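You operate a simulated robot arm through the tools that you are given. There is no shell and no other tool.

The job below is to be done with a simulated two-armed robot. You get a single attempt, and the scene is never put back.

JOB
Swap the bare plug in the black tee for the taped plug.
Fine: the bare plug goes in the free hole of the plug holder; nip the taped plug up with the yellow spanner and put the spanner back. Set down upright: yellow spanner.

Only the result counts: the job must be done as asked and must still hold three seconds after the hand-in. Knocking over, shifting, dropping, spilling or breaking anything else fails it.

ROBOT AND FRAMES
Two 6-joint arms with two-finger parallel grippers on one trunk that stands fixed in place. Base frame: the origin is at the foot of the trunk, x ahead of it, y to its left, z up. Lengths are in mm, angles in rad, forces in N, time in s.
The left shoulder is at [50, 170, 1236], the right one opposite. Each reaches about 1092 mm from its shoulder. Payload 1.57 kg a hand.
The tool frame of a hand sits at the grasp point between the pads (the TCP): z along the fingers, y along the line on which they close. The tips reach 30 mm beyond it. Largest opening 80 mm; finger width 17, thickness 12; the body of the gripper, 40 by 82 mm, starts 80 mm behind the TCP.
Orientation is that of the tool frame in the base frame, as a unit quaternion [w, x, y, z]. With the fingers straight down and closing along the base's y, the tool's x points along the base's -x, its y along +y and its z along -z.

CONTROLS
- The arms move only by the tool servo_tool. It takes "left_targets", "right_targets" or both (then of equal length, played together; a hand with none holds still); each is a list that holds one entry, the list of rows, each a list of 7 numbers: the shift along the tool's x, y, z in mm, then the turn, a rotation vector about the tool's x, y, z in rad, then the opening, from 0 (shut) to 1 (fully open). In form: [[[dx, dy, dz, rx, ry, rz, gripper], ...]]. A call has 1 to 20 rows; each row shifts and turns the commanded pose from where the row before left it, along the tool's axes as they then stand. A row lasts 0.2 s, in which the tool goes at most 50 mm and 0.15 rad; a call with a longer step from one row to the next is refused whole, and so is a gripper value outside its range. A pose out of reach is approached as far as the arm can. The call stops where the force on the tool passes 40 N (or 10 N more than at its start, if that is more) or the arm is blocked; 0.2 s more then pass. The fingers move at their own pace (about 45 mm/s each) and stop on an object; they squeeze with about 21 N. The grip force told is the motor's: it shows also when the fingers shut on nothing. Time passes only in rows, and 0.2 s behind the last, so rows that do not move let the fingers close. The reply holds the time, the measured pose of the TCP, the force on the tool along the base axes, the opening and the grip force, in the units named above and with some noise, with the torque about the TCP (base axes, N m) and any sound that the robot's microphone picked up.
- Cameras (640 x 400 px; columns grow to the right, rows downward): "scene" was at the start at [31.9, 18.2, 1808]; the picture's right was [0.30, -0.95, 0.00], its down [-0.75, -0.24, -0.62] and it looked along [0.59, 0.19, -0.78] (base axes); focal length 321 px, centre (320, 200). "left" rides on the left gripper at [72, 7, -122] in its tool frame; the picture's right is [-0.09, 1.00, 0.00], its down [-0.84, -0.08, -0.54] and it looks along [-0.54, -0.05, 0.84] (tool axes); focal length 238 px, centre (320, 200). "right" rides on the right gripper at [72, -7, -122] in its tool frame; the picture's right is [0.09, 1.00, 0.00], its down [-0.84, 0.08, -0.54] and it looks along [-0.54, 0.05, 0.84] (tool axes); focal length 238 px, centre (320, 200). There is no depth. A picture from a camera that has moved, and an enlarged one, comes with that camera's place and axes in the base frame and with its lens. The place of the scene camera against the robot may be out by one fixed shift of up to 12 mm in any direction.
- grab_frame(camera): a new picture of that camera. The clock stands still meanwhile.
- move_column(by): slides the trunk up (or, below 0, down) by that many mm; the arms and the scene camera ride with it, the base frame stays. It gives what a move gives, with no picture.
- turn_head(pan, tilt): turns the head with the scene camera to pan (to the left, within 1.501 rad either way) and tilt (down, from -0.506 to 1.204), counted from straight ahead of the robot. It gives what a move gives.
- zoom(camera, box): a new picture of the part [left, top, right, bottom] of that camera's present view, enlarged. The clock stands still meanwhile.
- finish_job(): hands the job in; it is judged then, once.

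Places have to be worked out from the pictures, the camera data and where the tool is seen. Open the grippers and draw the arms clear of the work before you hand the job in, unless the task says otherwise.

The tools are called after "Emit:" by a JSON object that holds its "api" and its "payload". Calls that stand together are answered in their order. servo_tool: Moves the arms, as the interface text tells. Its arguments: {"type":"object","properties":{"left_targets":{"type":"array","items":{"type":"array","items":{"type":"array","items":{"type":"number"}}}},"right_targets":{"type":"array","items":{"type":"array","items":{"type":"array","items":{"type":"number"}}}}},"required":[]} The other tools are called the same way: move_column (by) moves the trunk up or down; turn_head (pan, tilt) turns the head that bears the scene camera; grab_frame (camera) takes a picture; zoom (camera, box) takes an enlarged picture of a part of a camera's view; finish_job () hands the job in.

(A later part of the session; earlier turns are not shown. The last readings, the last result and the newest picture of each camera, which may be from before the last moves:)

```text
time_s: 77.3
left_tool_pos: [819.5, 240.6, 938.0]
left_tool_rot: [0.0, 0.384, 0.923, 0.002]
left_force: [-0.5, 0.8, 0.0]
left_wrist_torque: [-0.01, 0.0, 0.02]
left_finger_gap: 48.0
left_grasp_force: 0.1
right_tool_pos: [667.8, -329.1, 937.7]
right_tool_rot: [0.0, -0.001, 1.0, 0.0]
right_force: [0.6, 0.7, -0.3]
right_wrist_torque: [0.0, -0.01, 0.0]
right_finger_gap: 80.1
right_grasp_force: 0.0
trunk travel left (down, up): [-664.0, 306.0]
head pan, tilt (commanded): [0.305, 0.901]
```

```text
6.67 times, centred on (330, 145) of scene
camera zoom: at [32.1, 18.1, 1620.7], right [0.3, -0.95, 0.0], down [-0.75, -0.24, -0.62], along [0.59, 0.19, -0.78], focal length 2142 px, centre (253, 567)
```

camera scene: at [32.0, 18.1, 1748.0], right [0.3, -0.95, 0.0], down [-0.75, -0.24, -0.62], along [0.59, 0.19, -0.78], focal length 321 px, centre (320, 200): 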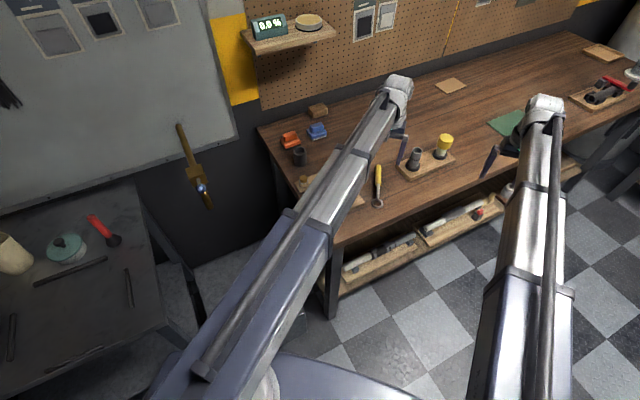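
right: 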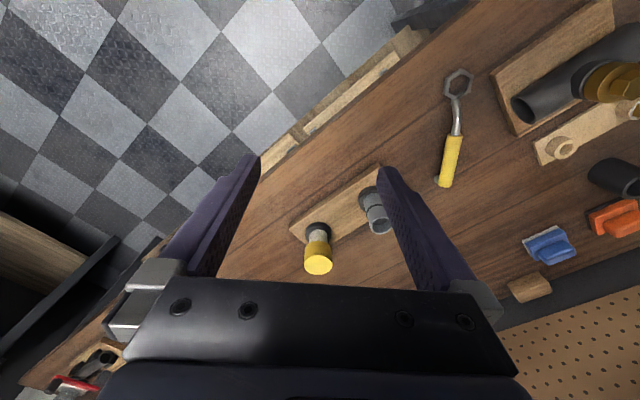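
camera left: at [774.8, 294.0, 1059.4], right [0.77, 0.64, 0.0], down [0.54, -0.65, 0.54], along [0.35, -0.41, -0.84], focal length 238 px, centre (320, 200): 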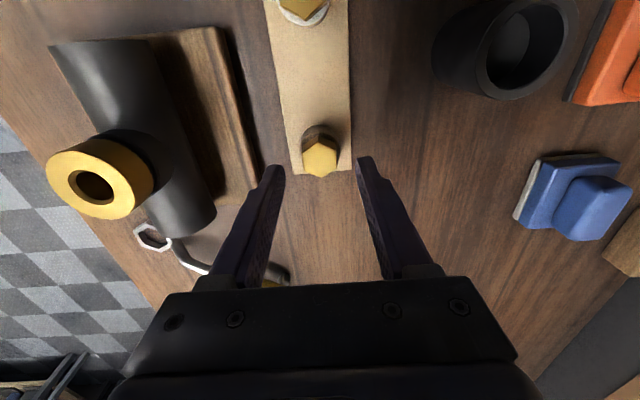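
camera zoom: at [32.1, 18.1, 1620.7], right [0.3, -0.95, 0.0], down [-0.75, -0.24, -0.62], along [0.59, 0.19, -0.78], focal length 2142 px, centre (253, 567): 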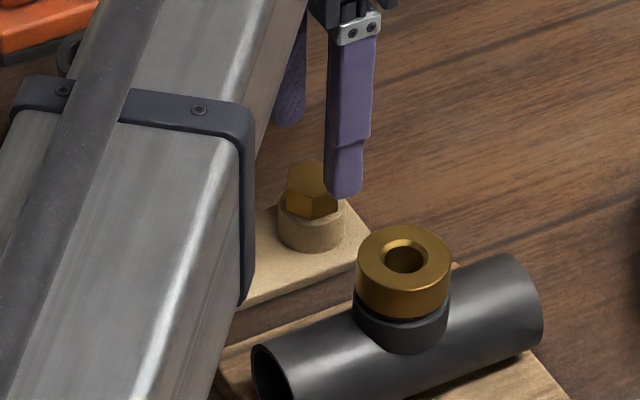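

The bare plug stands in the formerly free hole. I raise the trunk and move the left hand over the taped plug at the other end of the strip.

Emit:
{"api": "move_column", "payload": {"by": 50}}

Emit:
{"api": "servo_tool", "payload": {"left_targets": [[[33, 0, 0, 0, 0, 0, 1], [33, 0, 0, 0, 0, 0, 1], [33, 0, 0, 0, 0, 0, 1], [0, 0, 0, 0, 0, 0, 1]]]}}

Emit:
{"api": "grab_frame", "payload": {"camera": "left"}}

Emit:
{"api": "zoom", "payload": {"camera": "left", "box": [240, 80, 400, 180]}}

```text
time_s: 78.3
left_tool_pos: [820.9, 240.7, 987.9]
left_tool_rot: [0.0, 0.384, 0.923, 0.003]
left_force: [-0.2, -0.1, 0.6]
left_wrist_torque: [-0.01, -0.04, 0.0]
left_finger_gap: 47.8
left_grasp_force: 0.1
right_tool_pos: [666.6, -328.9, 988.4]
right_tool_rot: [-0.001, -0.001, 1.0, 0.001]
right_force: [-0.2, 0.1, 0.2]
right_wrist_torque: [0.01, 0.01, -0.01]
right_finger_gap: 80.1
right_grasp_force: 0.2
trunk travel left (down, up): [-714.0, 256.0]
head pan, tilt (commanded): [0.305, 0.901]
```

```text
time_s: 79.3
left_tool_pos: [750.8, 313.1, 988.6]
left_tool_rot: [0.0, 0.383, 0.924, 0.003]
left_force: [0.2, 0.7, 0.6]
left_wrist_torque: [-0.03, 0.0, 0.01]
left_finger_gap: 79.9
left_grasp_force: 0.1
right_tool_pos: [666.9, -329.5, 988.6]
right_tool_rot: [0.0, 0.0, 1.0, 0.0]
right_force: [-0.2, 0.0, 0.3]
right_wrist_torque: [0.03, 0.0, -0.01]
right_finger_gap: 80.1
right_grasp_force: 0.1
trunk travel left (down, up): [-714.0, 256.0]
head pan, tilt (commanded): [0.305, 0.901]
```

```text
taken
camera left: at [705.3, 365.4, 1109.4], right [0.77, 0.64, 0.0], down [0.54, -0.65, 0.54], along [0.35, -0.41, -0.84], focal length 238 px, centre (320, 200)
```

left: 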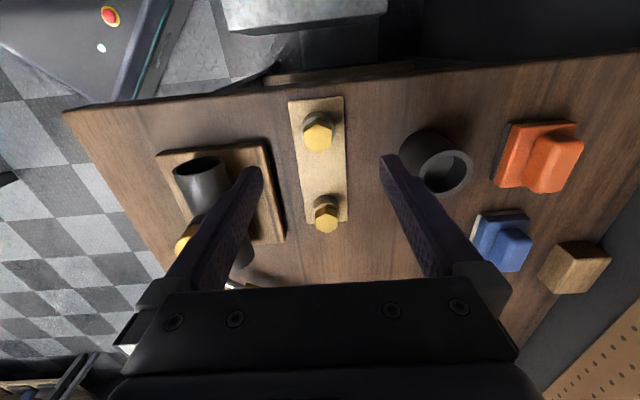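

```text
4.00 times, centred on (320, 130) of left
camera zoom: at [705.3, 365.4, 1109.4], right [0.77, 0.64, 0.0], down [0.54, -0.65, 0.54], along [0.35, -0.41, -0.84], focal length 953 px, centre (320, 480)
```

zoom: 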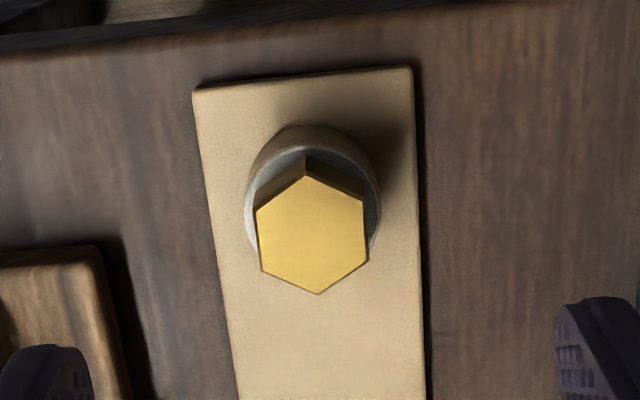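

The taped plug's hex is aligned with the hand and only ~1.2 mm off. I trim and lower 55 mm for a check before gripping.

Emit:
{"api": "servo_tool", "payload": {"left_targets": [[[0, -1.2, 0, 0, 0, 0.02, 1], [0, 0, 0, 0, 0, 0, 0.75], [0, 0, 0, 0, 0, 0, 0.75]]]}}

Emit:
{"api": "move_column", "payload": {"by": -55}}

Emit:
{"api": "zoom", "payload": {"camera": "left", "box": [240, 100, 400, 200]}}

Emit:
{"api": "grab_frame", "payload": {"camera": "scene"}}

```text
time_s: 80.1
left_tool_pos: [748.2, 311.2, 988.1]
left_tool_rot: [0.001, 0.392, 0.92, 0.002]
left_force: [1.0, 0.6, 0.0]
left_wrist_torque: [0.0, 0.01, -0.02]
left_finger_gap: 60.0
left_grasp_force: 0.0
right_tool_pos: [666.2, -329.5, 989.1]
right_tool_rot: [0.0, -0.002, 1.0, -0.001]
right_force: [-0.5, -0.1, -0.9]
right_wrist_torque: [0.01, 0.02, 0.04]
right_finger_gap: 79.9
right_grasp_force: 0.1
trunk travel left (down, up): [-714.0, 256.0]
head pan, tilt (commanded): [0.305, 0.901]
```

```text
time_s: 81.0
left_tool_pos: [749.2, 310.2, 934.4]
left_tool_rot: [0.0, 0.392, 0.92, 0.003]
left_force: [0.0, -0.1, -0.2]
left_wrist_torque: [0.05, 0.01, 0.03]
left_finger_gap: 60.1
left_grasp_force: 0.1
right_tool_pos: [666.9, -328.9, 933.2]
right_tool_rot: [0.0, -0.001, 1.0, 0.0]
right_force: [0.8, 0.0, 0.9]
right_wrist_torque: [0.03, -0.01, -0.01]
right_finger_gap: 80.2
right_grasp_force: 0.1
trunk travel left (down, up): [-659.0, 311.0]
head pan, tilt (commanded): [0.305, 0.901]
```

```text
4.00 times, centred on (320, 150) of left
camera zoom: at [705.3, 364.8, 1054.7], right [0.78, 0.62, 0.0], down [0.52, -0.66, 0.54], along [0.34, -0.42, -0.84], focal length 953 px, centre (320, 400)
```

zoom: 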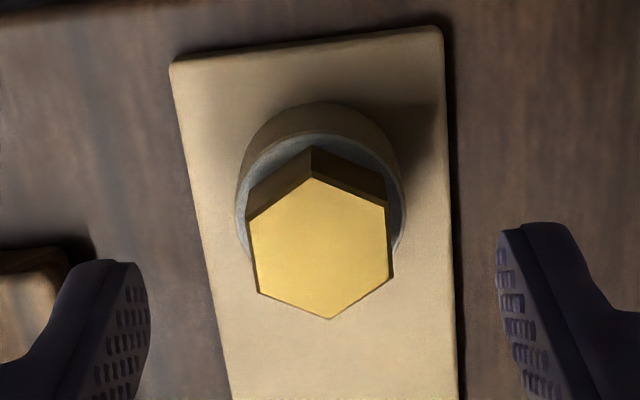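

```text
taken
camera scene: at [31.7, 18.1, 1615.7], right [0.3, -0.95, 0.0], down [-0.75, -0.24, -0.62], along [0.59, 0.19, -0.78], focal length 321 px, centre (320, 200)
```

scene: 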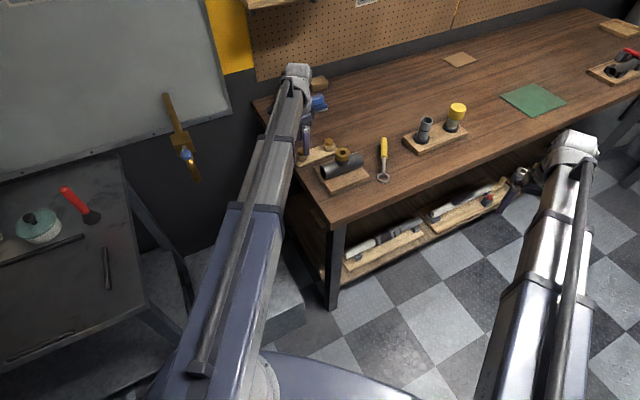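

Aligned with z ≈ 891 for the hex top. I zoom closer at the white tape to be sure the fingertips won't foul it.

Emit:
{"api": "zoom", "payload": {"camera": "left", "box": [290, 118, 350, 188]}}

Emit:
{"api": "zoom", "payload": {"camera": "scene", "box": [290, 130, 350, 175]}}

```text
5.71 times, centred on (320, 153) of left
camera zoom: at [705.3, 364.8, 1054.7], right [0.78, 0.62, 0.0], down [0.52, -0.66, 0.54], along [0.34, -0.42, -0.84], focal length 1362 px, centre (320, 469)
```

zoom: 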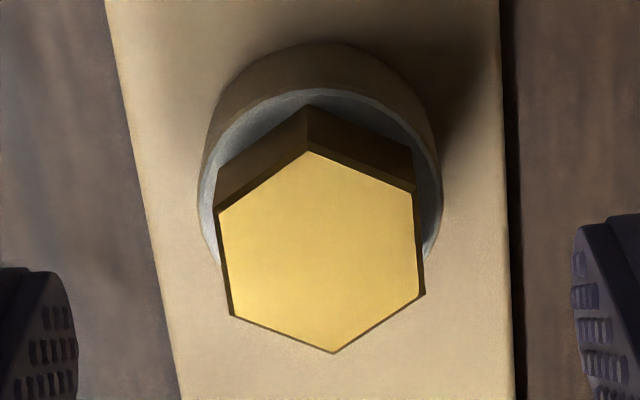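

```text
8.89 times, centred on (320, 152) of scene
camera zoom: at [31.7, 18.1, 1615.7], right [0.3, -0.95, 0.0], down [-0.75, -0.24, -0.62], along [0.59, 0.19, -0.78], focal length 2855 px, centre (320, 622)
```

zoom: 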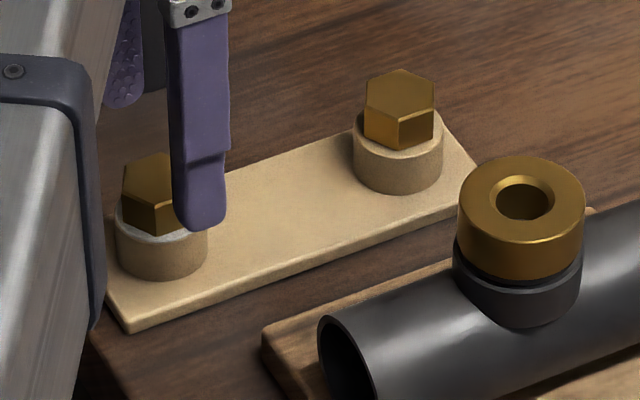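

The tape is a thin ring flush with the wood. I trim 0.6 mm, lower to tips at about z = 880, and grip the taped plug.

Emit:
{"api": "servo_tool", "payload": {"left_targets": [[[0, 0.6, 0, 0, 0, 0, 0.75], [0, 0, 0, 0, 0, 0, 0.75]]]}}

Emit:
{"api": "move_column", "payload": {"by": -23.3}}

Emit:
{"api": "servo_tool", "payload": {"left_targets": [[[0, 0, 0, 0, 0, 0, 0.4], [0, 0, 0, 0, 0, 0, 0], [0, 0, 0, 0, 0, 0, 0], [0, 0, 0, 0, 0, 0, 0], [0, 0, 0, 0, 0, 0, 0]]]}}

```text
time_s: 81.6
left_tool_pos: [749.9, 311.0, 933.8]
left_tool_rot: [0.0, 0.391, 0.92, 0.002]
left_force: [0.5, 0.4, 1.2]
left_wrist_torque: [0.0, 0.04, -0.01]
left_finger_gap: 60.2
left_grasp_force: 0.0
right_tool_pos: [667.4, -329.5, 933.8]
right_tool_rot: [0.0, -0.001, 1.0, -0.001]
right_force: [0.2, 0.0, -0.4]
right_wrist_torque: [0.0, 0.0, -0.02]
right_finger_gap: 80.2
right_grasp_force: 0.0
trunk travel left (down, up): [-659.0, 311.0]
head pan, tilt (commanded): [0.305, 0.901]
```

```text
time_s: 82.3
left_tool_pos: [750.0, 310.5, 910.7]
left_tool_rot: [0.0, 0.392, 0.92, 0.003]
left_force: [0.2, -0.8, 0.1]
left_wrist_torque: [0.02, 0.01, 0.0]
left_finger_gap: 60.0
left_grasp_force: 0.1
right_tool_pos: [667.7, -328.4, 910.7]
right_tool_rot: [0.0, 0.0, 1.0, 0.0]
right_force: [0.3, -0.5, -0.3]
right_wrist_torque: [-0.01, -0.01, 0.0]
right_finger_gap: 80.0
right_grasp_force: 0.0
trunk travel left (down, up): [-635.0, 335.0]
head pan, tilt (commanded): [0.305, 0.901]
```

```text
time_s: 83.5
left_tool_pos: [751.1, 312.0, 910.1]
left_tool_rot: [0.0, 0.393, 0.92, 0.003]
left_force: [-0.2, -0.2, 0.7]
left_wrist_torque: [-0.01, 0.03, 0.02]
left_finger_gap: 25.3
left_grasp_force: 21.1
right_tool_pos: [667.0, -328.9, 911.0]
right_tool_rot: [0.001, -0.001, 1.0, 0.0]
right_force: [0.4, 0.5, 0.3]
right_wrist_torque: [-0.01, 0.03, 0.0]
right_finger_gap: 80.1
right_grasp_force: 0.1
trunk travel left (down, up): [-635.0, 335.0]
head pan, tilt (commanded): [0.305, 0.901]
```

Gripped cleanly at 25.3 mm. I lift it out of the holder.

Emit:
{"api": "move_column", "payload": {"by": 12}}

Emit:
{"api": "move_column", "payload": {"by": 102}}

Emit:
{"api": "zoom", "payload": {"camera": "left", "box": [240, 80, 400, 205]}}

Emit:
{"api": "zoom", "payload": {"camera": "scene", "box": [270, 90, 370, 165]}}

```text
time_s: 84.1
left_tool_pos: [750.5, 311.1, 921.5]
left_tool_rot: [0.0, 0.392, 0.92, 0.002]
left_force: [-0.4, 0.2, -0.3]
left_wrist_torque: [-0.02, 0.0, 0.0]
left_finger_gap: 25.1
left_grasp_force: 20.6
right_tool_pos: [666.8, -329.2, 922.7]
right_tool_rot: [0.0, -0.001, 1.0, 0.0]
right_force: [0.9, 0.4, 0.9]
right_wrist_torque: [-0.05, 0.04, 0.0]
right_finger_gap: 80.0
right_grasp_force: 0.0
trunk travel left (down, up): [-647.0, 323.0]
head pan, tilt (commanded): [0.305, 0.901]
```

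```text
time_s: 85.5
left_tool_pos: [750.2, 311.0, 1024.1]
left_tool_rot: [0.0, 0.393, 0.92, 0.003]
left_force: [0.3, -0.6, -0.7]
left_wrist_torque: [0.02, 0.05, -0.01]
left_finger_gap: 25.2
left_grasp_force: 20.6
right_tool_pos: [666.7, -327.7, 1023.7]
right_tool_rot: [0.0, -0.001, 1.0, 0.001]
right_force: [-0.3, 0.5, -0.1]
right_wrist_torque: [0.01, -0.04, 0.0]
right_finger_gap: 80.1
right_grasp_force: 0.1
trunk travel left (down, up): [-749.0, 221.0]
head pan, tilt (commanded): [0.305, 0.901]
```

```text
3.20 times, centred on (320, 142) of left
camera zoom: at [706.3, 365.1, 1145.1], right [0.78, 0.62, 0.0], down [0.52, -0.66, 0.54], along [0.34, -0.42, -0.84], focal length 763 px, centre (320, 384)
```

zoom: 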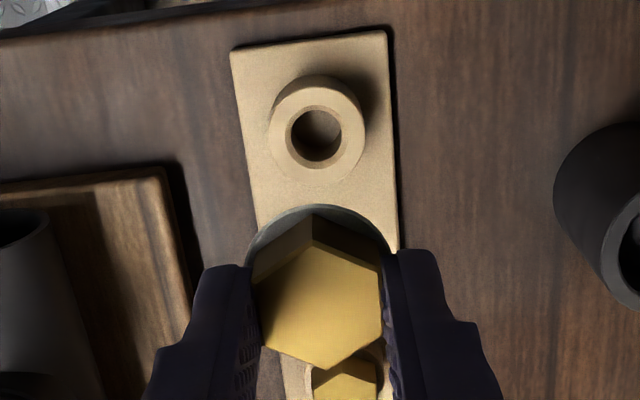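

```text
5.33 times, centred on (320, 128) of scene
camera zoom: at [32.2, 18.2, 1706.3], right [0.3, -0.95, 0.0], down [-0.75, -0.24, -0.62], along [0.59, 0.19, -0.78], focal length 1713 px, centre (320, 587)
```

zoom: 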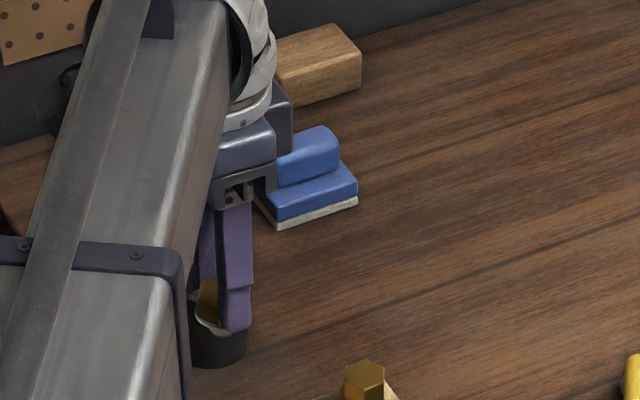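

The taped plug, with its white sealing ring, is out. I carry it over the tee bore at about (721, 170) and wind the hand counter-clockwise to leave room for screwing in clockwise.

Emit:
{"api": "servo_tool", "payload": {"left_targets": [[[-20.4, -29.8, 0, 0, 0, 0, 0], [-20.4, -29.8, 0, 0, 0, 0, 0], [-20.4, -29.8, 0, 0, 0, 0, 0], [-20.3, -29.8, 0, 0, 0, 0, 0], [0, 0, 0, 0, 0, -0.15, 0], [0, 0, 0, 0, 0, -0.15, 0], [0, 0, 0, 0, 0, -0.15, 0], [0, 0, 0, 0, 0, -0.15, 0], [0, 0, 0, 0, 0, -0.15, 0], [0, 0, 0, 0, 0, -0.15, 0], [0, 0, 0, 0, 0, -0.15, 0], [0, 0, 0, 0, 0, -0.15, 0], [0, 0, 0, 0, 0, -0.15, 0], [0, 0, 0, 0, 0, -0.15, 0], [0, 0, 0, 0, 0, -0.15, 0], [0, 0, 0, 0, 0, -0.15, 0], [0, 0, 0, 0, 0, -0.15, 0], [0, 0, 0, 0, 0, -0.15, 0], [0, 0, 0, 0, 0, -0.15, 0], [0, 0, 0, 0, 0, -0.15, 0]]]}}

Emit:
{"api": "servo_tool", "payload": {"left_targets": [[[0, 0, 0, 0, 0, -0.15, 0], [0, 0, 0, 0, 0, -0.15, 0], [0, 0, 0, 0, 0, -0.15, 0], [0, 0, 0, 0, 0, -0.15, 0], [0, 0, 0, 0, 0, -0.15, 0], [0, 0, 0, 0, 0, -0.15, 0], [0, 0, 0, 0, 0, -0.15, 0], [0, 0, 0, 0, 0, -0.1, 0], [0, 0, 0, 0, 0, 0, 0]]]}}

Emit:
{"api": "grab_frame", "payload": {"camera": "left"}}

Emit:
{"api": "zoom", "payload": {"camera": "left", "box": [256, 100, 384, 200]}}

```text
time_s: 89.7
left_tool_pos: [721.1, 169.5, 1024.0]
left_tool_rot: [-0.003, 0.715, -0.699, -0.001]
left_force: [-1.6, -0.2, -1.4]
left_wrist_torque: [0.02, 0.03, -0.01]
left_finger_gap: 25.4
left_grasp_force: 21.0
right_tool_pos: [667.2, -328.3, 1024.9]
right_tool_rot: [0.0, -0.001, 1.0, 0.0]
right_force: [0.2, 0.0, -0.6]
right_wrist_torque: [0.02, 0.03, -0.01]
right_finger_gap: 80.0
right_grasp_force: 0.0
trunk travel left (down, up): [-749.0, 221.0]
head pan, tilt (commanded): [0.305, 0.901]
```

```text
time_s: 91.7
left_tool_pos: [720.9, 169.3, 1023.8]
left_tool_rot: [-0.003, 0.98, -0.198, 0.001]
left_force: [-0.7, -0.4, -0.6]
left_wrist_torque: [0.0, -0.01, 0.03]
left_finger_gap: 25.3
left_grasp_force: 21.2
right_tool_pos: [667.5, -328.6, 1024.2]
right_tool_rot: [-0.001, -0.001, 1.0, 0.0]
right_force: [0.2, 0.3, 0.7]
right_wrist_torque: [0.04, 0.0, -0.02]
right_finger_gap: 80.0
right_grasp_force: 0.0
trunk travel left (down, up): [-749.0, 221.0]
head pan, tilt (commanded): [0.305, 0.901]
```

```text
taken
camera left: at [785.2, 133.3, 1145.0], right [-0.47, -0.88, -0.01], down [-0.74, 0.39, 0.54], along [-0.48, 0.26, -0.84], focal length 238 px, centre (320, 200)
```

left: 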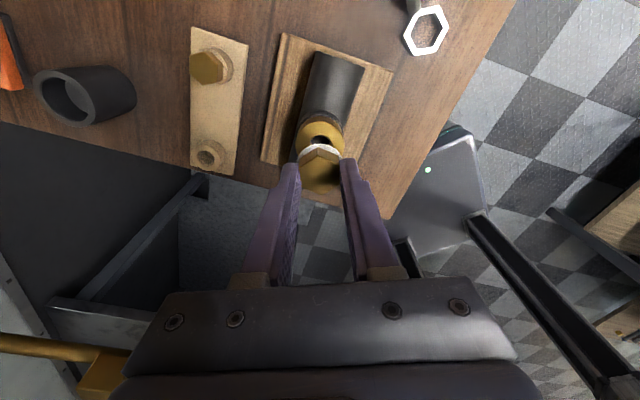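

```text
4.00 times, centred on (320, 150) of left
camera zoom: at [785.2, 133.3, 1145.0], right [-0.47, -0.88, -0.01], down [-0.74, 0.39, 0.54], along [-0.48, 0.26, -0.84], focal length 953 px, centre (320, 400)
```

zoom: 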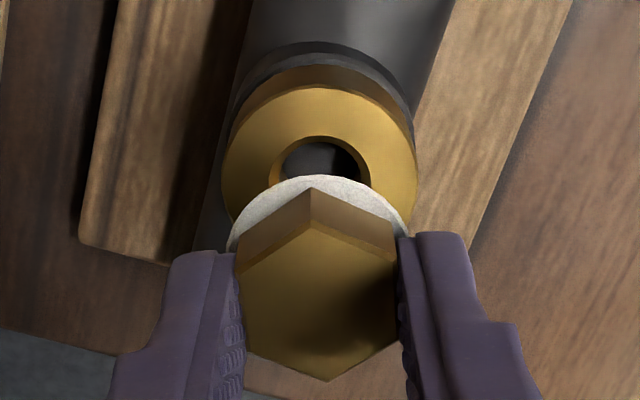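

The bore centre is within about 0.6 mm of the tool axis and the plug is held straight. I trim 0.5 mm, lower 28 mm and look again.

Emit:
{"api": "servo_tool", "payload": {"left_targets": [[[0, 0.5, 0, 0, 0, 0, 0], [0, 0, 0, 0, 0, 0, 0]]]}}

Emit:
{"api": "move_column", "payload": {"by": -26}}

Emit:
{"api": "zoom", "payload": {"camera": "left", "box": [256, 110, 384, 190]}}

Emit:
{"api": "zoom", "payload": {"camera": "scene", "box": [310, 130, 370, 175]}}

```text
time_s: 92.3
left_tool_pos: [720.8, 167.9, 1023.2]
left_tool_rot: [-0.003, 0.98, -0.199, 0.0]
left_force: [0.7, 0.0, 0.1]
left_wrist_torque: [0.0, 0.02, -0.01]
left_finger_gap: 25.1
left_grasp_force: 21.1
right_tool_pos: [667.7, -327.8, 1024.4]
right_tool_rot: [0.001, -0.001, 1.0, 0.0]
right_force: [-0.1, 0.1, -0.1]
right_wrist_torque: [-0.01, -0.02, -0.03]
right_finger_gap: 79.6
right_grasp_force: 0.1
trunk travel left (down, up): [-749.0, 221.0]
head pan, tilt (commanded): [0.305, 0.901]
```

```text
time_s: 93.0
left_tool_pos: [721.0, 169.5, 997.8]
left_tool_rot: [-0.002, 0.98, -0.199, 0.0]
left_force: [0.2, -0.4, -1.7]
left_wrist_torque: [0.02, 0.01, 0.02]
left_finger_gap: 24.8
left_grasp_force: 21.6
right_tool_pos: [666.6, -328.1, 997.7]
right_tool_rot: [0.001, 0.0, 1.0, 0.001]
right_force: [0.2, 0.0, -0.2]
right_wrist_torque: [-0.02, -0.01, 0.02]
right_finger_gap: 79.9
right_grasp_force: 0.0
trunk travel left (down, up): [-723.0, 247.0]
head pan, tilt (commanded): [0.305, 0.901]
```

```text
5.00 times, centred on (320, 150) of left
camera zoom: at [784.7, 132.7, 1119.1], right [-0.47, -0.88, -0.01], down [-0.74, 0.39, 0.54], along [-0.48, 0.26, -0.84], focal length 1192 px, centre (320, 450)
```

zoom: 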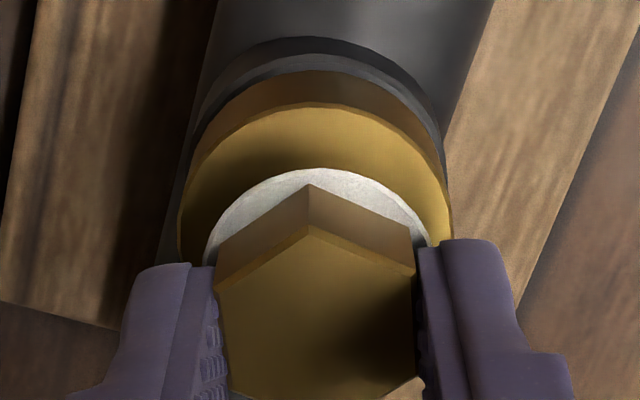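

```text
8.89 times, centred on (340, 152) of scene
camera zoom: at [31.7, 18.2, 1680.4], right [0.3, -0.95, 0.0], down [-0.75, -0.24, -0.62], along [0.59, 0.19, -0.78], focal length 2855 px, centre (142, 622)
```

zoom: 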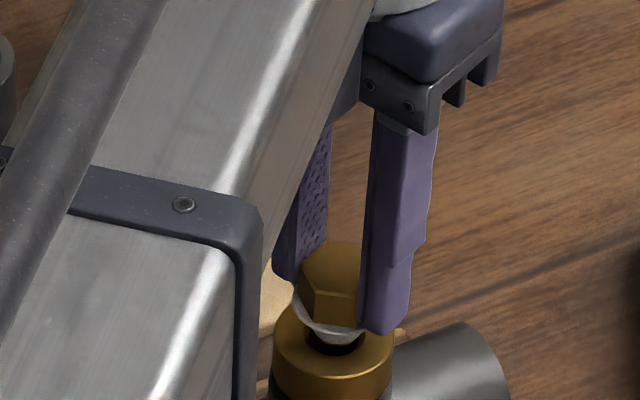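

Plug and bush look concentric. I lower in small steps to bring the shank into the bore until it touches the thread.

Emit:
{"api": "move_column", "payload": {"by": -4}}

Emit:
{"api": "move_column", "payload": {"by": -3}}

Emit:
{"api": "move_column", "payload": {"by": -2}}

```text
time_s: 93.5
left_tool_pos: [719.9, 169.4, 994.6]
left_tool_rot: [-0.002, 0.98, -0.199, 0.001]
left_force: [-0.1, 1.0, -0.8]
left_wrist_torque: [-0.03, 0.0, 0.02]
left_finger_gap: 25.4
left_grasp_force: 20.8
right_tool_pos: [666.7, -328.1, 994.1]
right_tool_rot: [0.0, 0.0, 1.0, 0.0]
right_force: [0.1, 0.5, 0.5]
right_wrist_torque: [0.03, 0.0, -0.01]
right_finger_gap: 80.0
right_grasp_force: 0.0
trunk travel left (down, up): [-719.0, 251.0]
head pan, tilt (commanded): [0.305, 0.901]
```

```text
time_s: 94.0
left_tool_pos: [719.6, 168.7, 991.6]
left_tool_rot: [-0.003, 0.98, -0.198, 0.0]
left_force: [-0.9, 0.1, 0.2]
left_wrist_torque: [-0.01, -0.01, -0.01]
left_finger_gap: 25.3
left_grasp_force: 21.4
right_tool_pos: [666.7, -328.5, 991.4]
right_tool_rot: [0.0, -0.002, 1.0, 0.0]
right_force: [0.4, 0.1, 0.3]
right_wrist_torque: [0.01, 0.02, -0.03]
right_finger_gap: 80.3
right_grasp_force: 0.0
trunk travel left (down, up): [-716.0, 254.0]
head pan, tilt (commanded): [0.305, 0.901]
```

```text
time_s: 94.6
left_tool_pos: [720.5, 170.2, 989.2]
left_tool_rot: [-0.003, 0.98, -0.199, 0.0]
left_force: [-1.8, 3.5, -3.3]
left_wrist_torque: [-0.07, 0.07, -0.03]
left_finger_gap: 25.3
left_grasp_force: 20.8
right_tool_pos: [667.5, -327.9, 989.1]
right_tool_rot: [-0.001, -0.001, 1.0, 0.0]
right_force: [-0.8, -0.1, -0.5]
right_wrist_torque: [0.02, -0.01, 0.02]
right_finger_gap: 79.8
right_grasp_force: 0.0
trunk travel left (down, up): [-714.0, 256.0]
head pan, tilt (commanded): [0.305, 0.901]
```

Slight forces show that the plug has met the thread start, about where the bare one let go. I begin turning clockwise.

Emit:
{"api": "servo_tool", "payload": {"left_targets": [[[0, 0, 0, 0, 0, 0.08, 0], [0, 0, 0, 0, 0, 0.08, 0], [0, 0, 0, 0, 0, 0.08, 0], [0, 0, 0, 0, 0, 0.08, 0], [0, 0, 0, 0, 0, 0.08, 0]]]}}

```text
time_s: 95.8
left_tool_pos: [720.3, 169.9, 989.4]
left_tool_rot: [-0.003, 0.921, -0.39, 0.0]
left_force: [-0.6, 9.5, -3.8]
left_wrist_torque: [0.15, 0.01, -0.01]
left_finger_gap: 25.2
left_grasp_force: 21.0
right_tool_pos: [666.5, -327.2, 989.1]
right_tool_rot: [0.001, -0.001, 1.0, 0.001]
right_force: [0.2, 0.5, -0.3]
right_wrist_torque: [0.0, 0.0, -0.01]
right_finger_gap: 80.1
right_grasp_force: 0.0
trunk travel left (down, up): [-714.0, 256.0]
head pan, tilt (commanded): [0.305, 0.901]
```

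The thread appears to draw the plug down, with a small sideways push toward +y. I nudge 0.6 mm to +y, lower 0.4 mm, and continue clockwise.

Emit:
{"api": "servo_tool", "payload": {"left_targets": [[[-0.43, -0.42, 0, 0, 0, 0, 0], [0, 0, 0, 0, 0, 0, 0]]]}}

Emit:
{"api": "move_column", "payload": {"by": -0.4}}

Emit:
{"api": "servo_tool", "payload": {"left_targets": [[[0, 0, 0, 0, 0, 0.1, 0], [0, 0, 0, 0, 0, 0.1, 0], [0, 0, 0, 0, 0, 0.1, 0], [0, 0, 0, 0, 0, 0.1, 0], [0, 0, 0, 0, 0, 0.1, 0], [0, 0, 0, 0, 0, 0.1, 0]]]}}

```text
time_s: 96.4
left_tool_pos: [720.6, 169.7, 988.4]
left_tool_rot: [-0.001, 0.921, -0.388, -0.001]
left_force: [-1.4, 9.2, -3.9]
left_wrist_torque: [0.16, 0.03, -0.03]
left_finger_gap: 25.2
left_grasp_force: 20.9
right_tool_pos: [667.5, -327.6, 988.4]
right_tool_rot: [0.0, -0.001, 1.0, 0.0]
right_force: [0.0, -0.5, -0.7]
right_wrist_torque: [0.03, -0.02, 0.02]
right_finger_gap: 80.0
right_grasp_force: 0.0
trunk travel left (down, up): [-714.0, 256.0]
head pan, tilt (commanded): [0.305, 0.901]
```

```text
time_s: 96.9
left_tool_pos: [719.8, 171.2, 989.4]
left_tool_rot: [-0.002, 0.921, -0.389, 0.0]
left_force: [-0.7, 9.8, 1.1]
left_wrist_torque: [0.19, 0.0, -0.02]
left_finger_gap: 25.2
left_grasp_force: 21.6
right_tool_pos: [666.8, -327.7, 989.4]
right_tool_rot: [0.001, -0.001, 1.0, -0.001]
right_force: [0.1, 0.3, 1.5]
right_wrist_torque: [0.0, 0.0, 0.03]
right_finger_gap: 80.0
right_grasp_force: 0.0
trunk travel left (down, up): [-714.0, 256.0]
head pan, tilt (commanded): [0.305, 0.901]
```

```text
time_s: 98.3
left_tool_pos: [721.0, 171.8, 988.5]
left_tool_rot: [-0.003, 0.764, -0.645, 0.0]
left_force: [5.7, 14.8, 4.7]
left_wrist_torque: [0.31, -0.1, 0.02]
left_finger_gap: 25.3
left_grasp_force: 20.6
right_tool_pos: [667.2, -327.8, 988.5]
right_tool_rot: [0.0, -0.001, 1.0, -0.001]
right_force: [0.4, 0.3, 0.2]
right_wrist_torque: [-0.01, 0.01, -0.03]
right_finger_gap: 80.0
right_grasp_force: 0.0
trunk travel left (down, up): [-714.0, 256.0]
head pan, tilt (commanded): [0.305, 0.901]
```

The side force grew to about 15 N toward +y. I nudge further that way and see how it responds.

Emit:
{"api": "servo_tool", "payload": {"left_targets": [[[-0.9, -0.35, 0, 0, 0, 0, 0], [0, 0, 0, 0, 0, 0, 0]]]}}

Emit:
{"api": "zoom", "payload": {"camera": "left", "box": [256, 110, 384, 190]}}

Emit:
{"api": "zoom", "payload": {"camera": "scene", "box": [310, 130, 370, 175]}}

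```text
time_s: 98.9
left_tool_pos: [719.2, 170.6, 988.5]
left_tool_rot: [-0.002, 0.765, -0.644, -0.001]
left_force: [6.1, 10.8, 5.3]
left_wrist_torque: [0.24, -0.17, 0.03]
left_finger_gap: 24.8
left_grasp_force: 20.7
right_tool_pos: [666.8, -328.2, 988.8]
right_tool_rot: [0.0, 0.0, 1.0, 0.0]
right_force: [0.4, 0.1, -0.2]
right_wrist_torque: [-0.01, 0.02, 0.02]
right_finger_gap: 80.1
right_grasp_force: 0.1
trunk travel left (down, up): [-714.0, 256.0]
head pan, tilt (commanded): [0.305, 0.901]
```

```text
5.00 times, centred on (320, 150) of left
camera zoom: at [727.1, 96.3, 1109.2], right [-1.0, -0.08, 0.0], down [-0.07, 0.84, 0.55], along [-0.04, 0.54, -0.84], focal length 1192 px, centre (320, 450)
```

zoom: 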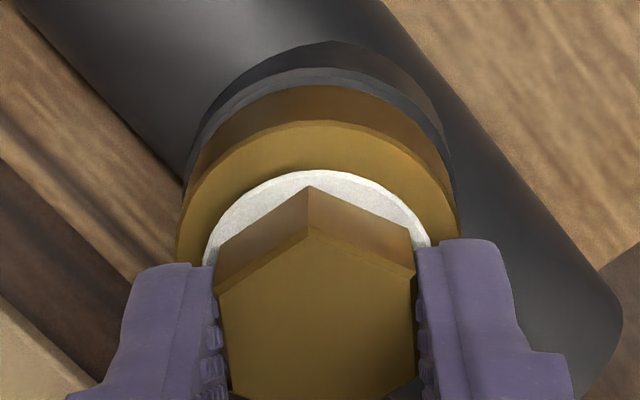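

```text
8.89 times, centred on (340, 152) of scene
camera zoom: at [32.2, 19.4, 1671.0], right [0.3, -0.95, 0.0], down [-0.75, -0.24, -0.62], along [0.59, 0.19, -0.78], focal length 2855 px, centre (142, 622)
```

zoom: 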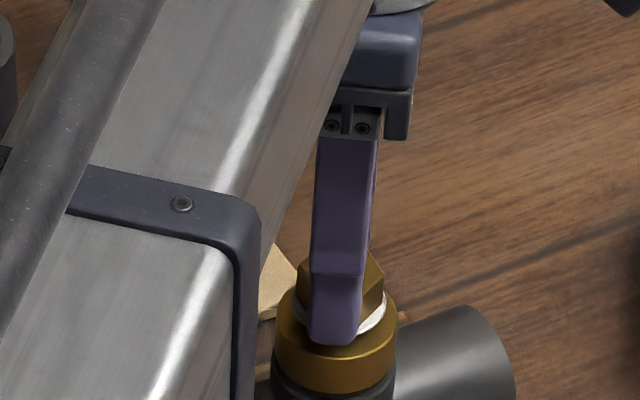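

Plug and bush look concentric and the side force fell. I trim a bit more and keep turning clockwise, following down with the trunk.

Emit:
{"api": "servo_tool", "payload": {"left_targets": [[[-0.6, -0.5, 0, 0, 0, 0, 0], [0, 0, 0, 0, 0, 0.1, 0], [0, 0, 0, 0, 0, 0.1, 0], [0, 0, 0, 0, 0, 0.1, 0], [0, 0, 0, 0, 0, 0.1, 0], [0, 0, 0, 0, 0, 0.1, 0], [0, 0, 0, 0, 0, 0.1, 0], [0, 0, 0, 0, 0, 0, 0]]]}}

```text
time_s: 100.7
left_tool_pos: [722.3, 169.9, 988.2]
left_tool_rot: [0.002, -0.539, 0.842, 0.001]
left_force: [-0.9, -1.8, -5.2]
left_wrist_torque: [-0.15, 0.04, 0.01]
left_finger_gap: 25.2
left_grasp_force: 20.8
right_tool_pos: [666.2, -328.4, 988.5]
right_tool_rot: [0.001, 0.0, 1.0, 0.0]
right_force: [0.3, 0.1, 0.1]
right_wrist_torque: [0.02, -0.01, -0.03]
right_finger_gap: 79.6
right_grasp_force: 0.0
trunk travel left (down, up): [-714.0, 256.0]
head pan, tilt (commanded): [0.305, 0.901]
```

Side force is nearly gone and the tool is being drawn down, so the thread has taken. I follow down 0.6 mm and turn on 1.2 rad.

Emit:
{"api": "move_column", "payload": {"by": -0.6}}

Emit:
{"api": "servo_tool", "payload": {"left_targets": [[[0, 0, 0, 0, 0, 0.12, 0], [0, 0, 0, 0, 0, 0.12, 0], [0, 0, 0, 0, 0, 0.12, 0], [0, 0, 0, 0, 0, 0.12, 0], [0, 0, 0, 0, 0, 0.12, 0], [0, 0, 0, 0, 0, 0.12, 0], [0, 0, 0, 0, 0, 0.12, 0], [0, 0, 0, 0, 0, 0.12, 0], [0, 0, 0, 0, 0, 0.12, 0], [0, 0, 0, 0, 0, 0.12, 0], [0, 0, 0, 0, 0, 0, 0]]]}}

Emit:
{"api": "move_column", "payload": {"by": -0.6}}

```text
time_s: 101.2
left_tool_pos: [721.9, 170.4, 987.2]
left_tool_rot: [0.002, -0.54, 0.841, 0.002]
left_force: [1.2, -2.8, 2.0]
left_wrist_torque: [-0.21, 0.03, -0.01]
left_finger_gap: 25.0
left_grasp_force: 21.0
right_tool_pos: [667.1, -329.3, 988.5]
right_tool_rot: [0.0, 0.0, 1.0, 0.0]
right_force: [-0.1, -0.6, -0.5]
right_wrist_torque: [-0.02, 0.03, 0.01]
right_finger_gap: 80.0
right_grasp_force: 0.2
trunk travel left (down, up): [-713.0, 257.0]
head pan, tilt (commanded): [0.305, 0.901]
```

```text
time_s: 103.6
left_tool_pos: [721.7, 169.9, 988.1]
left_tool_rot: [0.001, 0.031, 1.0, 0.002]
left_force: [10.8, -6.8, 4.7]
left_wrist_torque: [-0.25, -0.3, 0.02]
left_finger_gap: 25.1
left_grasp_force: 21.1
right_tool_pos: [668.1, -330.1, 988.5]
right_tool_rot: [0.0, 0.001, 1.0, 0.0]
right_force: [-0.1, 0.0, -0.4]
right_wrist_torque: [-0.01, -0.02, 0.04]
right_finger_gap: 80.1
right_grasp_force: 0.0
trunk travel left (down, up): [-713.0, 257.0]
head pan, tilt (commanded): [0.305, 0.901]
```

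```text
time_s: 104.1
left_tool_pos: [721.9, 169.0, 987.3]
left_tool_rot: [0.001, 0.03, 1.0, 0.001]
left_force: [12.3, -7.6, 8.6]
left_wrist_torque: [-0.21, -0.34, -0.01]
left_finger_gap: 25.1
left_grasp_force: 21.1
right_tool_pos: [667.6, -328.7, 986.1]
right_tool_rot: [0.0, 0.0, 1.0, 0.001]
right_force: [0.4, 0.0, 0.1]
right_wrist_torque: [0.0, -0.01, 0.01]
right_finger_gap: 79.7
right_grasp_force: 0.1
trunk travel left (down, up): [-713.0, 257.0]
head pan, tilt (commanded): [0.305, 0.901]
```

Side forces now rotate with the hand, meaning the plug sits slightly off-centre in the grip. I release it (it is sitting in the thread), check the picture and re-centre before gripping again.

Emit:
{"api": "servo_tool", "payload": {"left_targets": [[[0, 0, 0, 0, 0, 0, 0.5], [0, 0, 0, 0, 0, 0, 0.6], [0, 0, 0, 0, 0, 0, 0.6]]]}}

Emit:
{"api": "zoom", "payload": {"camera": "left", "box": [240, 100, 400, 200]}}

Emit:
{"api": "zoom", "payload": {"camera": "scene", "box": [310, 130, 370, 175]}}

```text
time_s: 104.9
left_tool_pos: [720.0, 171.5, 987.1]
left_tool_rot: [0.001, 0.029, 1.0, 0.003]
left_force: [0.3, 0.6, -0.2]
left_wrist_torque: [-0.02, 0.01, 0.02]
left_finger_gap: 48.0
left_grasp_force: 0.1
right_tool_pos: [666.2, -328.7, 988.0]
right_tool_rot: [-0.001, -0.001, 1.0, 0.001]
right_force: [0.0, 0.4, -0.3]
right_wrist_torque: [0.02, 0.0, 0.03]
right_finger_gap: 80.0
right_grasp_force: 0.0
trunk travel left (down, up): [-713.0, 257.0]
head pan, tilt (commanded): [0.305, 0.901]
```

```text
4.00 times, centred on (320, 150) of left
camera zoom: at [649.8, 179.4, 1108.4], right [0.15, 0.99, 0.01], down [0.83, -0.13, 0.54], along [0.54, -0.08, -0.84], focal length 953 px, centre (320, 400)
```

zoom: 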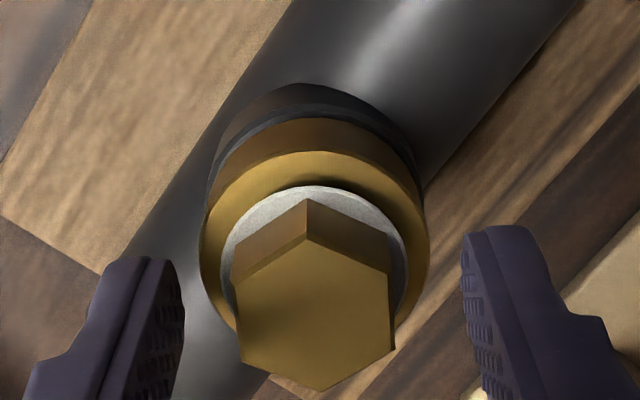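

```text
8.89 times, centred on (340, 152) of scene
camera zoom: at [31.9, 18.0, 1669.7], right [0.3, -0.95, 0.0], down [-0.75, -0.24, -0.62], along [0.59, 0.19, -0.78], focal length 2855 px, centre (142, 622)
```

zoom: 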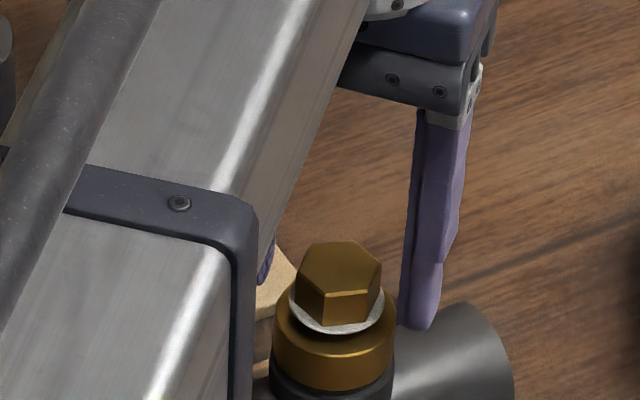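

The plug stands square with its washer still a little above the bush. I shift (−0.7, −0.3) mm and a touch clockwise, regrip and screw on clockwise.

Emit:
{"api": "servo_tool", "payload": {"left_targets": [[[-0.7, -0.3, 0, 0, 0, 0.04, 0.6], [0, 0, 0, 0, 0, 0, 0], [0, 0, 0, 0, 0, 0, 0], [0, 0, 0, 0, 0, 0, 0], [0, 0, 0, 0, 0, 0, 0]]]}}

Emit:
{"api": "servo_tool", "payload": {"left_targets": [[[0, 0, 0, 0, 0, 0.1, 0], [0, 0, 0, 0, 0, 0.1, 0], [0, 0, 0, 0, 0, 0.1, 0], [0, 0, 0, 0, 0, 0.1, 0], [0, 0, 0, 0, 0, 0.1, 0], [0, 0, 0, 0, 0, 0.1, 0], [0, 0, 0, 0, 0, 0.1, 0], [0, 0, 0, 0, 0, 0.1, 0]]]}}

```text
time_s: 106.1
left_tool_pos: [722.7, 170.1, 987.6]
left_tool_rot: [0.001, 0.05, 0.999, 0.002]
left_force: [-1.4, -4.3, -0.4]
left_wrist_torque: [-0.18, 0.02, -0.01]
left_finger_gap: 25.1
left_grasp_force: 21.0
right_tool_pos: [666.9, -329.3, 986.9]
right_tool_rot: [-0.001, 0.0, 1.0, 0.0]
right_force: [-0.8, 0.2, -0.5]
right_wrist_torque: [-0.01, 0.01, 0.01]
right_finger_gap: 80.0
right_grasp_force: 0.1
trunk travel left (down, up): [-713.0, 257.0]
head pan, tilt (commanded): [0.305, 0.901]
```

```text
time_s: 107.9
left_tool_pos: [721.4, 169.9, 988.2]
left_tool_rot: [0.0, 0.436, 0.9, 0.003]
left_force: [-2.2, -9.8, -6.0]
left_wrist_torque: [-0.39, 0.06, 0.02]
left_finger_gap: 25.3
left_grasp_force: 21.0
right_tool_pos: [667.2, -329.5, 987.2]
right_tool_rot: [0.0, 0.0, 1.0, 0.001]
right_force: [0.3, -0.4, 0.2]
right_wrist_torque: [0.0, 0.01, -0.03]
right_finger_gap: 80.2
right_grasp_force: 0.1
trunk travel left (down, up): [-713.0, 257.0]
head pan, tilt (commanded): [0.305, 0.901]
```

The thread draws it down as expected. I follow 0.7 mm down, trim the side load and turn a further 1.2 rad.

Emit:
{"api": "move_column", "payload": {"by": -0.8}}

Emit:
{"api": "servo_tool", "payload": {"left_targets": [[[-0.33, -0.39, 0, 0, 0, 0, 0], [0, 0, 0, 0, 0, 0.12, 0], [0, 0, 0, 0, 0, 0.12, 0], [0, 0, 0, 0, 0, 0.12, 0], [0, 0, 0, 0, 0, 0.12, 0], [0, 0, 0, 0, 0, 0.12, 0], [0, 0, 0, 0, 0, 0.12, 0], [0, 0, 0, 0, 0, 0.12, 0], [0, 0, 0, 0, 0, 0.12, 0], [0, 0, 0, 0, 0, 0.12, 0], [0, 0, 0, 0, 0, 0.12, 0]]]}}

Emit:
{"api": "move_column", "payload": {"by": -0.6}}

```text
time_s: 108.4
left_tool_pos: [721.1, 169.6, 988.2]
left_tool_rot: [0.001, 0.435, 0.9, 0.002]
left_force: [0.6, -12.1, 4.8]
left_wrist_torque: [-0.41, -0.04, 0.0]
left_finger_gap: 25.2
left_grasp_force: 21.6
right_tool_pos: [666.4, -329.5, 986.7]
right_tool_rot: [0.0, 0.0, 1.0, 0.0]
right_force: [0.3, -0.1, 0.1]
right_wrist_torque: [0.0, 0.01, 0.01]
right_finger_gap: 79.8
right_grasp_force: 0.1
trunk travel left (down, up): [-712.0, 258.0]
head pan, tilt (commanded): [0.305, 0.901]
```

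```text
time_s: 110.8
left_tool_pos: [721.2, 170.4, 988.1]
left_tool_rot: [-0.003, 0.868, 0.497, 0.001]
left_force: [-3.5, -13.1, -2.3]
left_wrist_torque: [-0.5, 0.14, 0.01]
left_finger_gap: 24.9
left_grasp_force: 21.2
right_tool_pos: [666.6, -329.6, 986.5]
right_tool_rot: [0.0, 0.0, 1.0, 0.001]
right_force: [0.6, 0.7, -0.1]
right_wrist_torque: [0.02, 0.03, 0.03]
right_finger_gap: 80.2
right_grasp_force: 0.1
trunk travel left (down, up): [-712.0, 258.0]
head pan, tilt (commanded): [0.305, 0.901]
```

```text
time_s: 111.3
left_tool_pos: [720.6, 169.8, 986.6]
left_tool_rot: [-0.001, 0.868, 0.497, 0.003]
left_force: [-1.6, -13.1, 5.2]
left_wrist_torque: [-0.48, 0.14, -0.03]
left_finger_gap: 25.6
left_grasp_force: 21.0
right_tool_pos: [666.3, -329.6, 986.8]
right_tool_rot: [0.0, 0.001, 1.0, 0.0]
right_force: [-0.1, 0.7, 0.7]
right_wrist_torque: [0.01, -0.03, 0.0]
right_finger_gap: 80.2
right_grasp_force: 0.1
trunk travel left (down, up): [-711.0, 259.0]
head pan, tilt (commanded): [0.305, 0.901]
```

Going in steadily at low torque (about 280° so far). I nudge −y by 0.9 mm and turn on toward the wrist's other limit.

Emit:
{"api": "servo_tool", "payload": {"left_targets": [[[-0.8, 0.45, 0, 0, 0, 0, 0], [0, 0, 0, 0, 0, 0.1, 0], [0, 0, 0, 0, 0, 0.1, 0], [0, 0, 0, 0, 0, 0.1, 0], [0, 0, 0, 0, 0, 0.1, 0], [0, 0, 0, 0, 0, 0.1, 0], [0, 0, 0, 0, 0, 0.1, 0], [0, 0, 0, 0, 0, 0, 0]]]}}

```text
time_s: 113.1
left_tool_pos: [720.2, 169.5, 986.2]
left_tool_rot: [-0.002, 0.976, 0.218, 0.003]
left_force: [1.8, -3.8, 8.4]
left_wrist_torque: [-0.19, 0.0, 0.01]
left_finger_gap: 25.2
left_grasp_force: 20.8
right_tool_pos: [666.7, -328.4, 986.5]
right_tool_rot: [-0.001, -0.001, 1.0, 0.0]
right_force: [0.0, 0.8, -0.4]
right_wrist_torque: [0.0, -0.01, -0.01]
right_finger_gap: 80.0
right_grasp_force: 0.0
trunk travel left (down, up): [-711.0, 259.0]
head pan, tilt (commanded): [0.305, 0.901]
```

Near the clockwise limit now. I release and wind back 300° counter-clockwise for the next bite.

Emit:
{"api": "servo_tool", "payload": {"left_targets": [[[0, 0, 0, 0, 0, 0, 0.6], [0, 0, 0, 0, 0, 0, 0.6], [0, 0, 0, 0, 0, -0.15, 0.6], [0, 0, 0, 0, 0, -0.15, 0.6], [0, 0, 0, 0, 0, -0.15, 0.6], [0, 0, 0, 0, 0, -0.15, 0.6], [0, 0, 0, 0, 0, -0.15, 0.6], [0, 0, 0, 0, 0, -0.15, 0.6], [0, 0, 0, 0, 0, -0.15, 0.6], [0, 0, 0, 0, 0, -0.15, 0.6], [0, 0, 0, 0, 0, -0.15, 0.6], [0, 0, 0, 0, 0, -0.15, 0.6], [0, 0, 0, 0, 0, -0.15, 0.6], [0, 0, 0, 0, 0, -0.15, 0.6], [0, 0, 0, 0, 0, -0.15, 0.6], [0, 0, 0, 0, 0, -0.15, 0.6], [0, 0, 0, 0, 0, -0.15, 0.6], [0, 0, 0, 0, 0, -0.15, 0.6], [0, 0, 0, 0, 0, -0.15, 0.6], [0, 0, 0, 0, 0, -0.15, 0.6]]]}}

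Emit:
{"api": "servo_tool", "payload": {"left_targets": [[[0, 0, 0, 0, 0, -0.15, 0.6], [0, 0, 0, 0, 0, -0.15, 0.6], [0, 0, 0, 0, 0, -0.15, 0.6], [0, 0, 0, 0, 0, -0.15, 0.6], [0, 0, 0, 0, 0, -0.15, 0.6], [0, 0, 0, 0, 0, -0.15, 0.6], [0, 0, 0, 0, 0, -0.15, 0.6], [0, 0, 0, 0, 0, -0.15, 0.6], [0, 0, 0, 0, 0, -0.15, 0.6], [0, 0, 0, 0, 0, -0.15, 0.6], [0, 0, 0, 0, 0, -0.15, 0.6], [0, 0, 0, 0, 0, -0.15, 0.6], [0, 0, 0, 0, 0, -0.15, 0.6], [0, 0, 0, 0, 0, -0.15, 0.6], [0, 0, 0, 0, 0, -0.15, 0.6], [0, 0, 0, 0, 0, -0.15, 0.6], [0, 0, 0, 0, 0, -0.136, 0.6], [0, 0, 0, 0, 0, 0, 0.6]]]}}

Emit:
{"api": "zoom", "payload": {"camera": "left", "box": [240, 100, 400, 200]}}

Emit:
{"api": "zoom", "payload": {"camera": "scene", "box": [310, 130, 370, 175]}}

```text
time_s: 117.3
left_tool_pos: [722.9, 171.2, 986.7]
left_tool_rot: [0.0, -0.001, 1.0, 0.003]
left_force: [0.6, 0.2, 0.5]
left_wrist_torque: [0.0, -0.03, 0.01]
left_finger_gap: 47.9
left_grasp_force: 0.0
right_tool_pos: [666.4, -328.8, 986.0]
right_tool_rot: [0.0, 0.0, 1.0, 0.0]
right_force: [0.1, -0.1, -0.3]
right_wrist_torque: [0.02, -0.03, -0.02]
right_finger_gap: 80.0
right_grasp_force: 0.0
trunk travel left (down, up): [-711.0, 259.0]
head pan, tilt (commanded): [0.305, 0.901]
```

```text
time_s: 121.1
left_tool_pos: [722.6, 170.3, 985.3]
left_tool_rot: [-0.003, 0.954, -0.298, 0.0]
left_force: [0.4, 0.3, 0.0]
left_wrist_torque: [0.02, 0.02, -0.01]
left_finger_gap: 47.9
left_grasp_force: 0.1
right_tool_pos: [666.4, -328.1, 987.8]
right_tool_rot: [0.001, -0.001, 1.0, 0.0]
right_force: [-0.5, -0.1, -0.5]
right_wrist_torque: [-0.01, -0.01, 0.03]
right_finger_gap: 79.9
right_grasp_force: 0.1
trunk travel left (down, up): [-711.0, 259.0]
head pan, tilt (commanded): [0.305, 0.901]
```

```text
4.00 times, centred on (320, 150) of left
camera zoom: at [777.3, 121.2, 1106.9], right [-0.64, -0.77, 0.0], down [-0.64, 0.54, 0.54], along [-0.41, 0.35, -0.84], focal length 953 px, centre (320, 400)
```

zoom: 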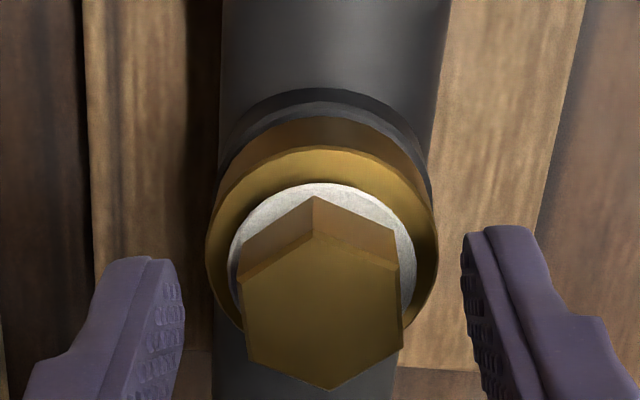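

```text
8.89 times, centred on (340, 152) of scene
camera zoom: at [31.9, 18.1, 1668.4], right [0.3, -0.95, 0.0], down [-0.75, -0.24, -0.62], along [0.59, 0.19, -0.78], focal length 2855 px, centre (142, 622)
```

zoom: 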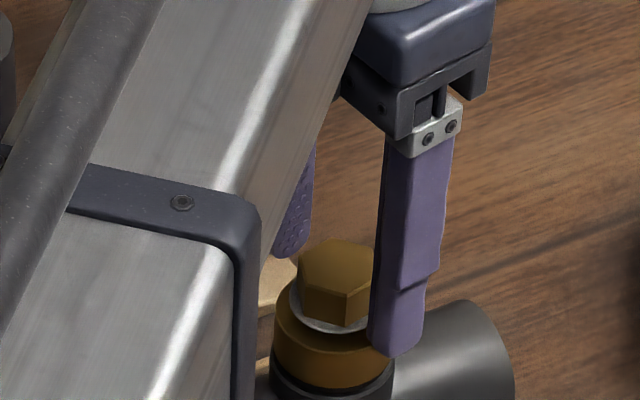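

Aligned; the hex is about 0.9 mm off along the closing line. I shift, grip and turn clockwise 1.3 rad.

Emit:
{"api": "servo_tool", "payload": {"left_targets": [[[-0.4, 0.9, 0, 0, 0, 0.03, 0.6], [0, 0, 0, 0, 0, 0, 0], [0, 0, 0, 0, 0, 0, 0], [0, 0, 0, 0, 0, 0, 0], [0, 0, 0, 0, 0, 0, 0], [0, 0, 0, 0, 0, 0.1, 0], [0, 0, 0, 0, 0, 0.1, 0], [0, 0, 0, 0, 0, 0.1, 0], [0, 0, 0, 0, 0, 0.1, 0], [0, 0, 0, 0, 0, 0.1, 0], [0, 0, 0, 0, 0, 0.1, 0], [0, 0, 0, 0, 0, 0.1, 0], [0, 0, 0, 0, 0, 0.1, 0], [0, 0, 0, 0, 0, 0.1, 0], [0, 0, 0, 0, 0, 0.1, 0]]]}}

Emit:
{"api": "move_column", "payload": {"by": -0.6}}

```text
time_s: 124.3
left_tool_pos: [720.3, 169.3, 985.7]
left_tool_rot: [0.002, -0.682, 0.732, 0.002]
left_force: [5.2, 1.2, 0.1]
left_wrist_torque: [-0.05, -0.16, 0.02]
left_finger_gap: 25.0
left_grasp_force: 20.6
right_tool_pos: [668.3, -328.5, 986.0]
right_tool_rot: [0.001, -0.001, 1.0, 0.0]
right_force: [1.0, -0.1, 0.4]
right_wrist_torque: [0.04, -0.03, 0.02]
right_finger_gap: 79.8
right_grasp_force: 0.1
trunk travel left (down, up): [-711.0, 259.0]
head pan, tilt (commanded): [0.305, 0.901]
```

```text
time_s: 124.8
left_tool_pos: [721.3, 169.4, 986.5]
left_tool_rot: [0.002, -0.683, 0.73, 0.0]
left_force: [4.8, 0.8, 6.6]
left_wrist_torque: [-0.05, -0.14, 0.0]
left_finger_gap: 25.2
left_grasp_force: 20.6
right_tool_pos: [666.7, -328.4, 984.9]
right_tool_rot: [-0.001, -0.001, 1.0, 0.001]
right_force: [-0.7, 0.3, 0.9]
right_wrist_torque: [0.0, -0.03, 0.0]
right_finger_gap: 80.4
right_grasp_force: 0.0
trunk travel left (down, up): [-711.0, 259.0]
head pan, tilt (commanded): [0.305, 0.901]
```

Turning freely. I continue clockwise 1.5 rad, then lower and continue.

Emit:
{"api": "servo_tool", "payload": {"left_targets": [[[0, 0, 0, 0, 0, 0.125, 0], [0, 0, 0, 0, 0, 0.125, 0], [0, 0, 0, 0, 0, 0.125, 0], [0, 0, 0, 0, 0, 0.125, 0], [0, 0, 0, 0, 0, 0.125, 0], [0, 0, 0, 0, 0, 0.125, 0], [0, 0, 0, 0, 0, 0.125, 0], [0, 0, 0, 0, 0, 0.125, 0], [0, 0, 0, 0, 0, 0.125, 0], [0, 0, 0, 0, 0, 0.125, 0], [0, 0, 0, 0, 0, 0.125, 0], [0, 0, 0, 0, 0, 0.125, 0]]]}}

Emit:
{"api": "move_column", "payload": {"by": -0.7}}

```text
time_s: 127.4
left_tool_pos: [720.7, 169.0, 986.0]
left_tool_rot: [0.001, -0.002, 1.0, 0.002]
left_force: [2.7, 1.6, -0.9]
left_wrist_torque: [-0.02, -0.11, 0.02]
left_finger_gap: 25.1
left_grasp_force: 21.1
right_tool_pos: [667.9, -327.2, 985.5]
right_tool_rot: [0.0, 0.0, 1.0, 0.0]
right_force: [-0.2, 0.4, -0.4]
right_wrist_torque: [0.0, 0.04, 0.04]
right_finger_gap: 79.9
right_grasp_force: 0.0
trunk travel left (down, up): [-711.0, 259.0]
head pan, tilt (commanded): [0.305, 0.901]
```

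```text
time_s: 127.9
left_tool_pos: [720.5, 170.9, 984.3]
left_tool_rot: [0.001, -0.002, 1.0, 0.002]
left_force: [5.2, 2.9, 9.5]
left_wrist_torque: [0.03, -0.17, 0.01]
left_finger_gap: 25.3
left_grasp_force: 20.9
right_tool_pos: [666.9, -328.5, 985.2]
right_tool_rot: [-0.001, -0.001, 1.0, 0.0]
right_force: [0.0, -0.1, 0.0]
right_wrist_torque: [0.02, 0.0, -0.01]
right_finger_gap: 79.8
right_grasp_force: 0.1
trunk travel left (down, up): [-710.0, 260.0]
head pan, tilt (commanded): [0.305, 0.901]
```

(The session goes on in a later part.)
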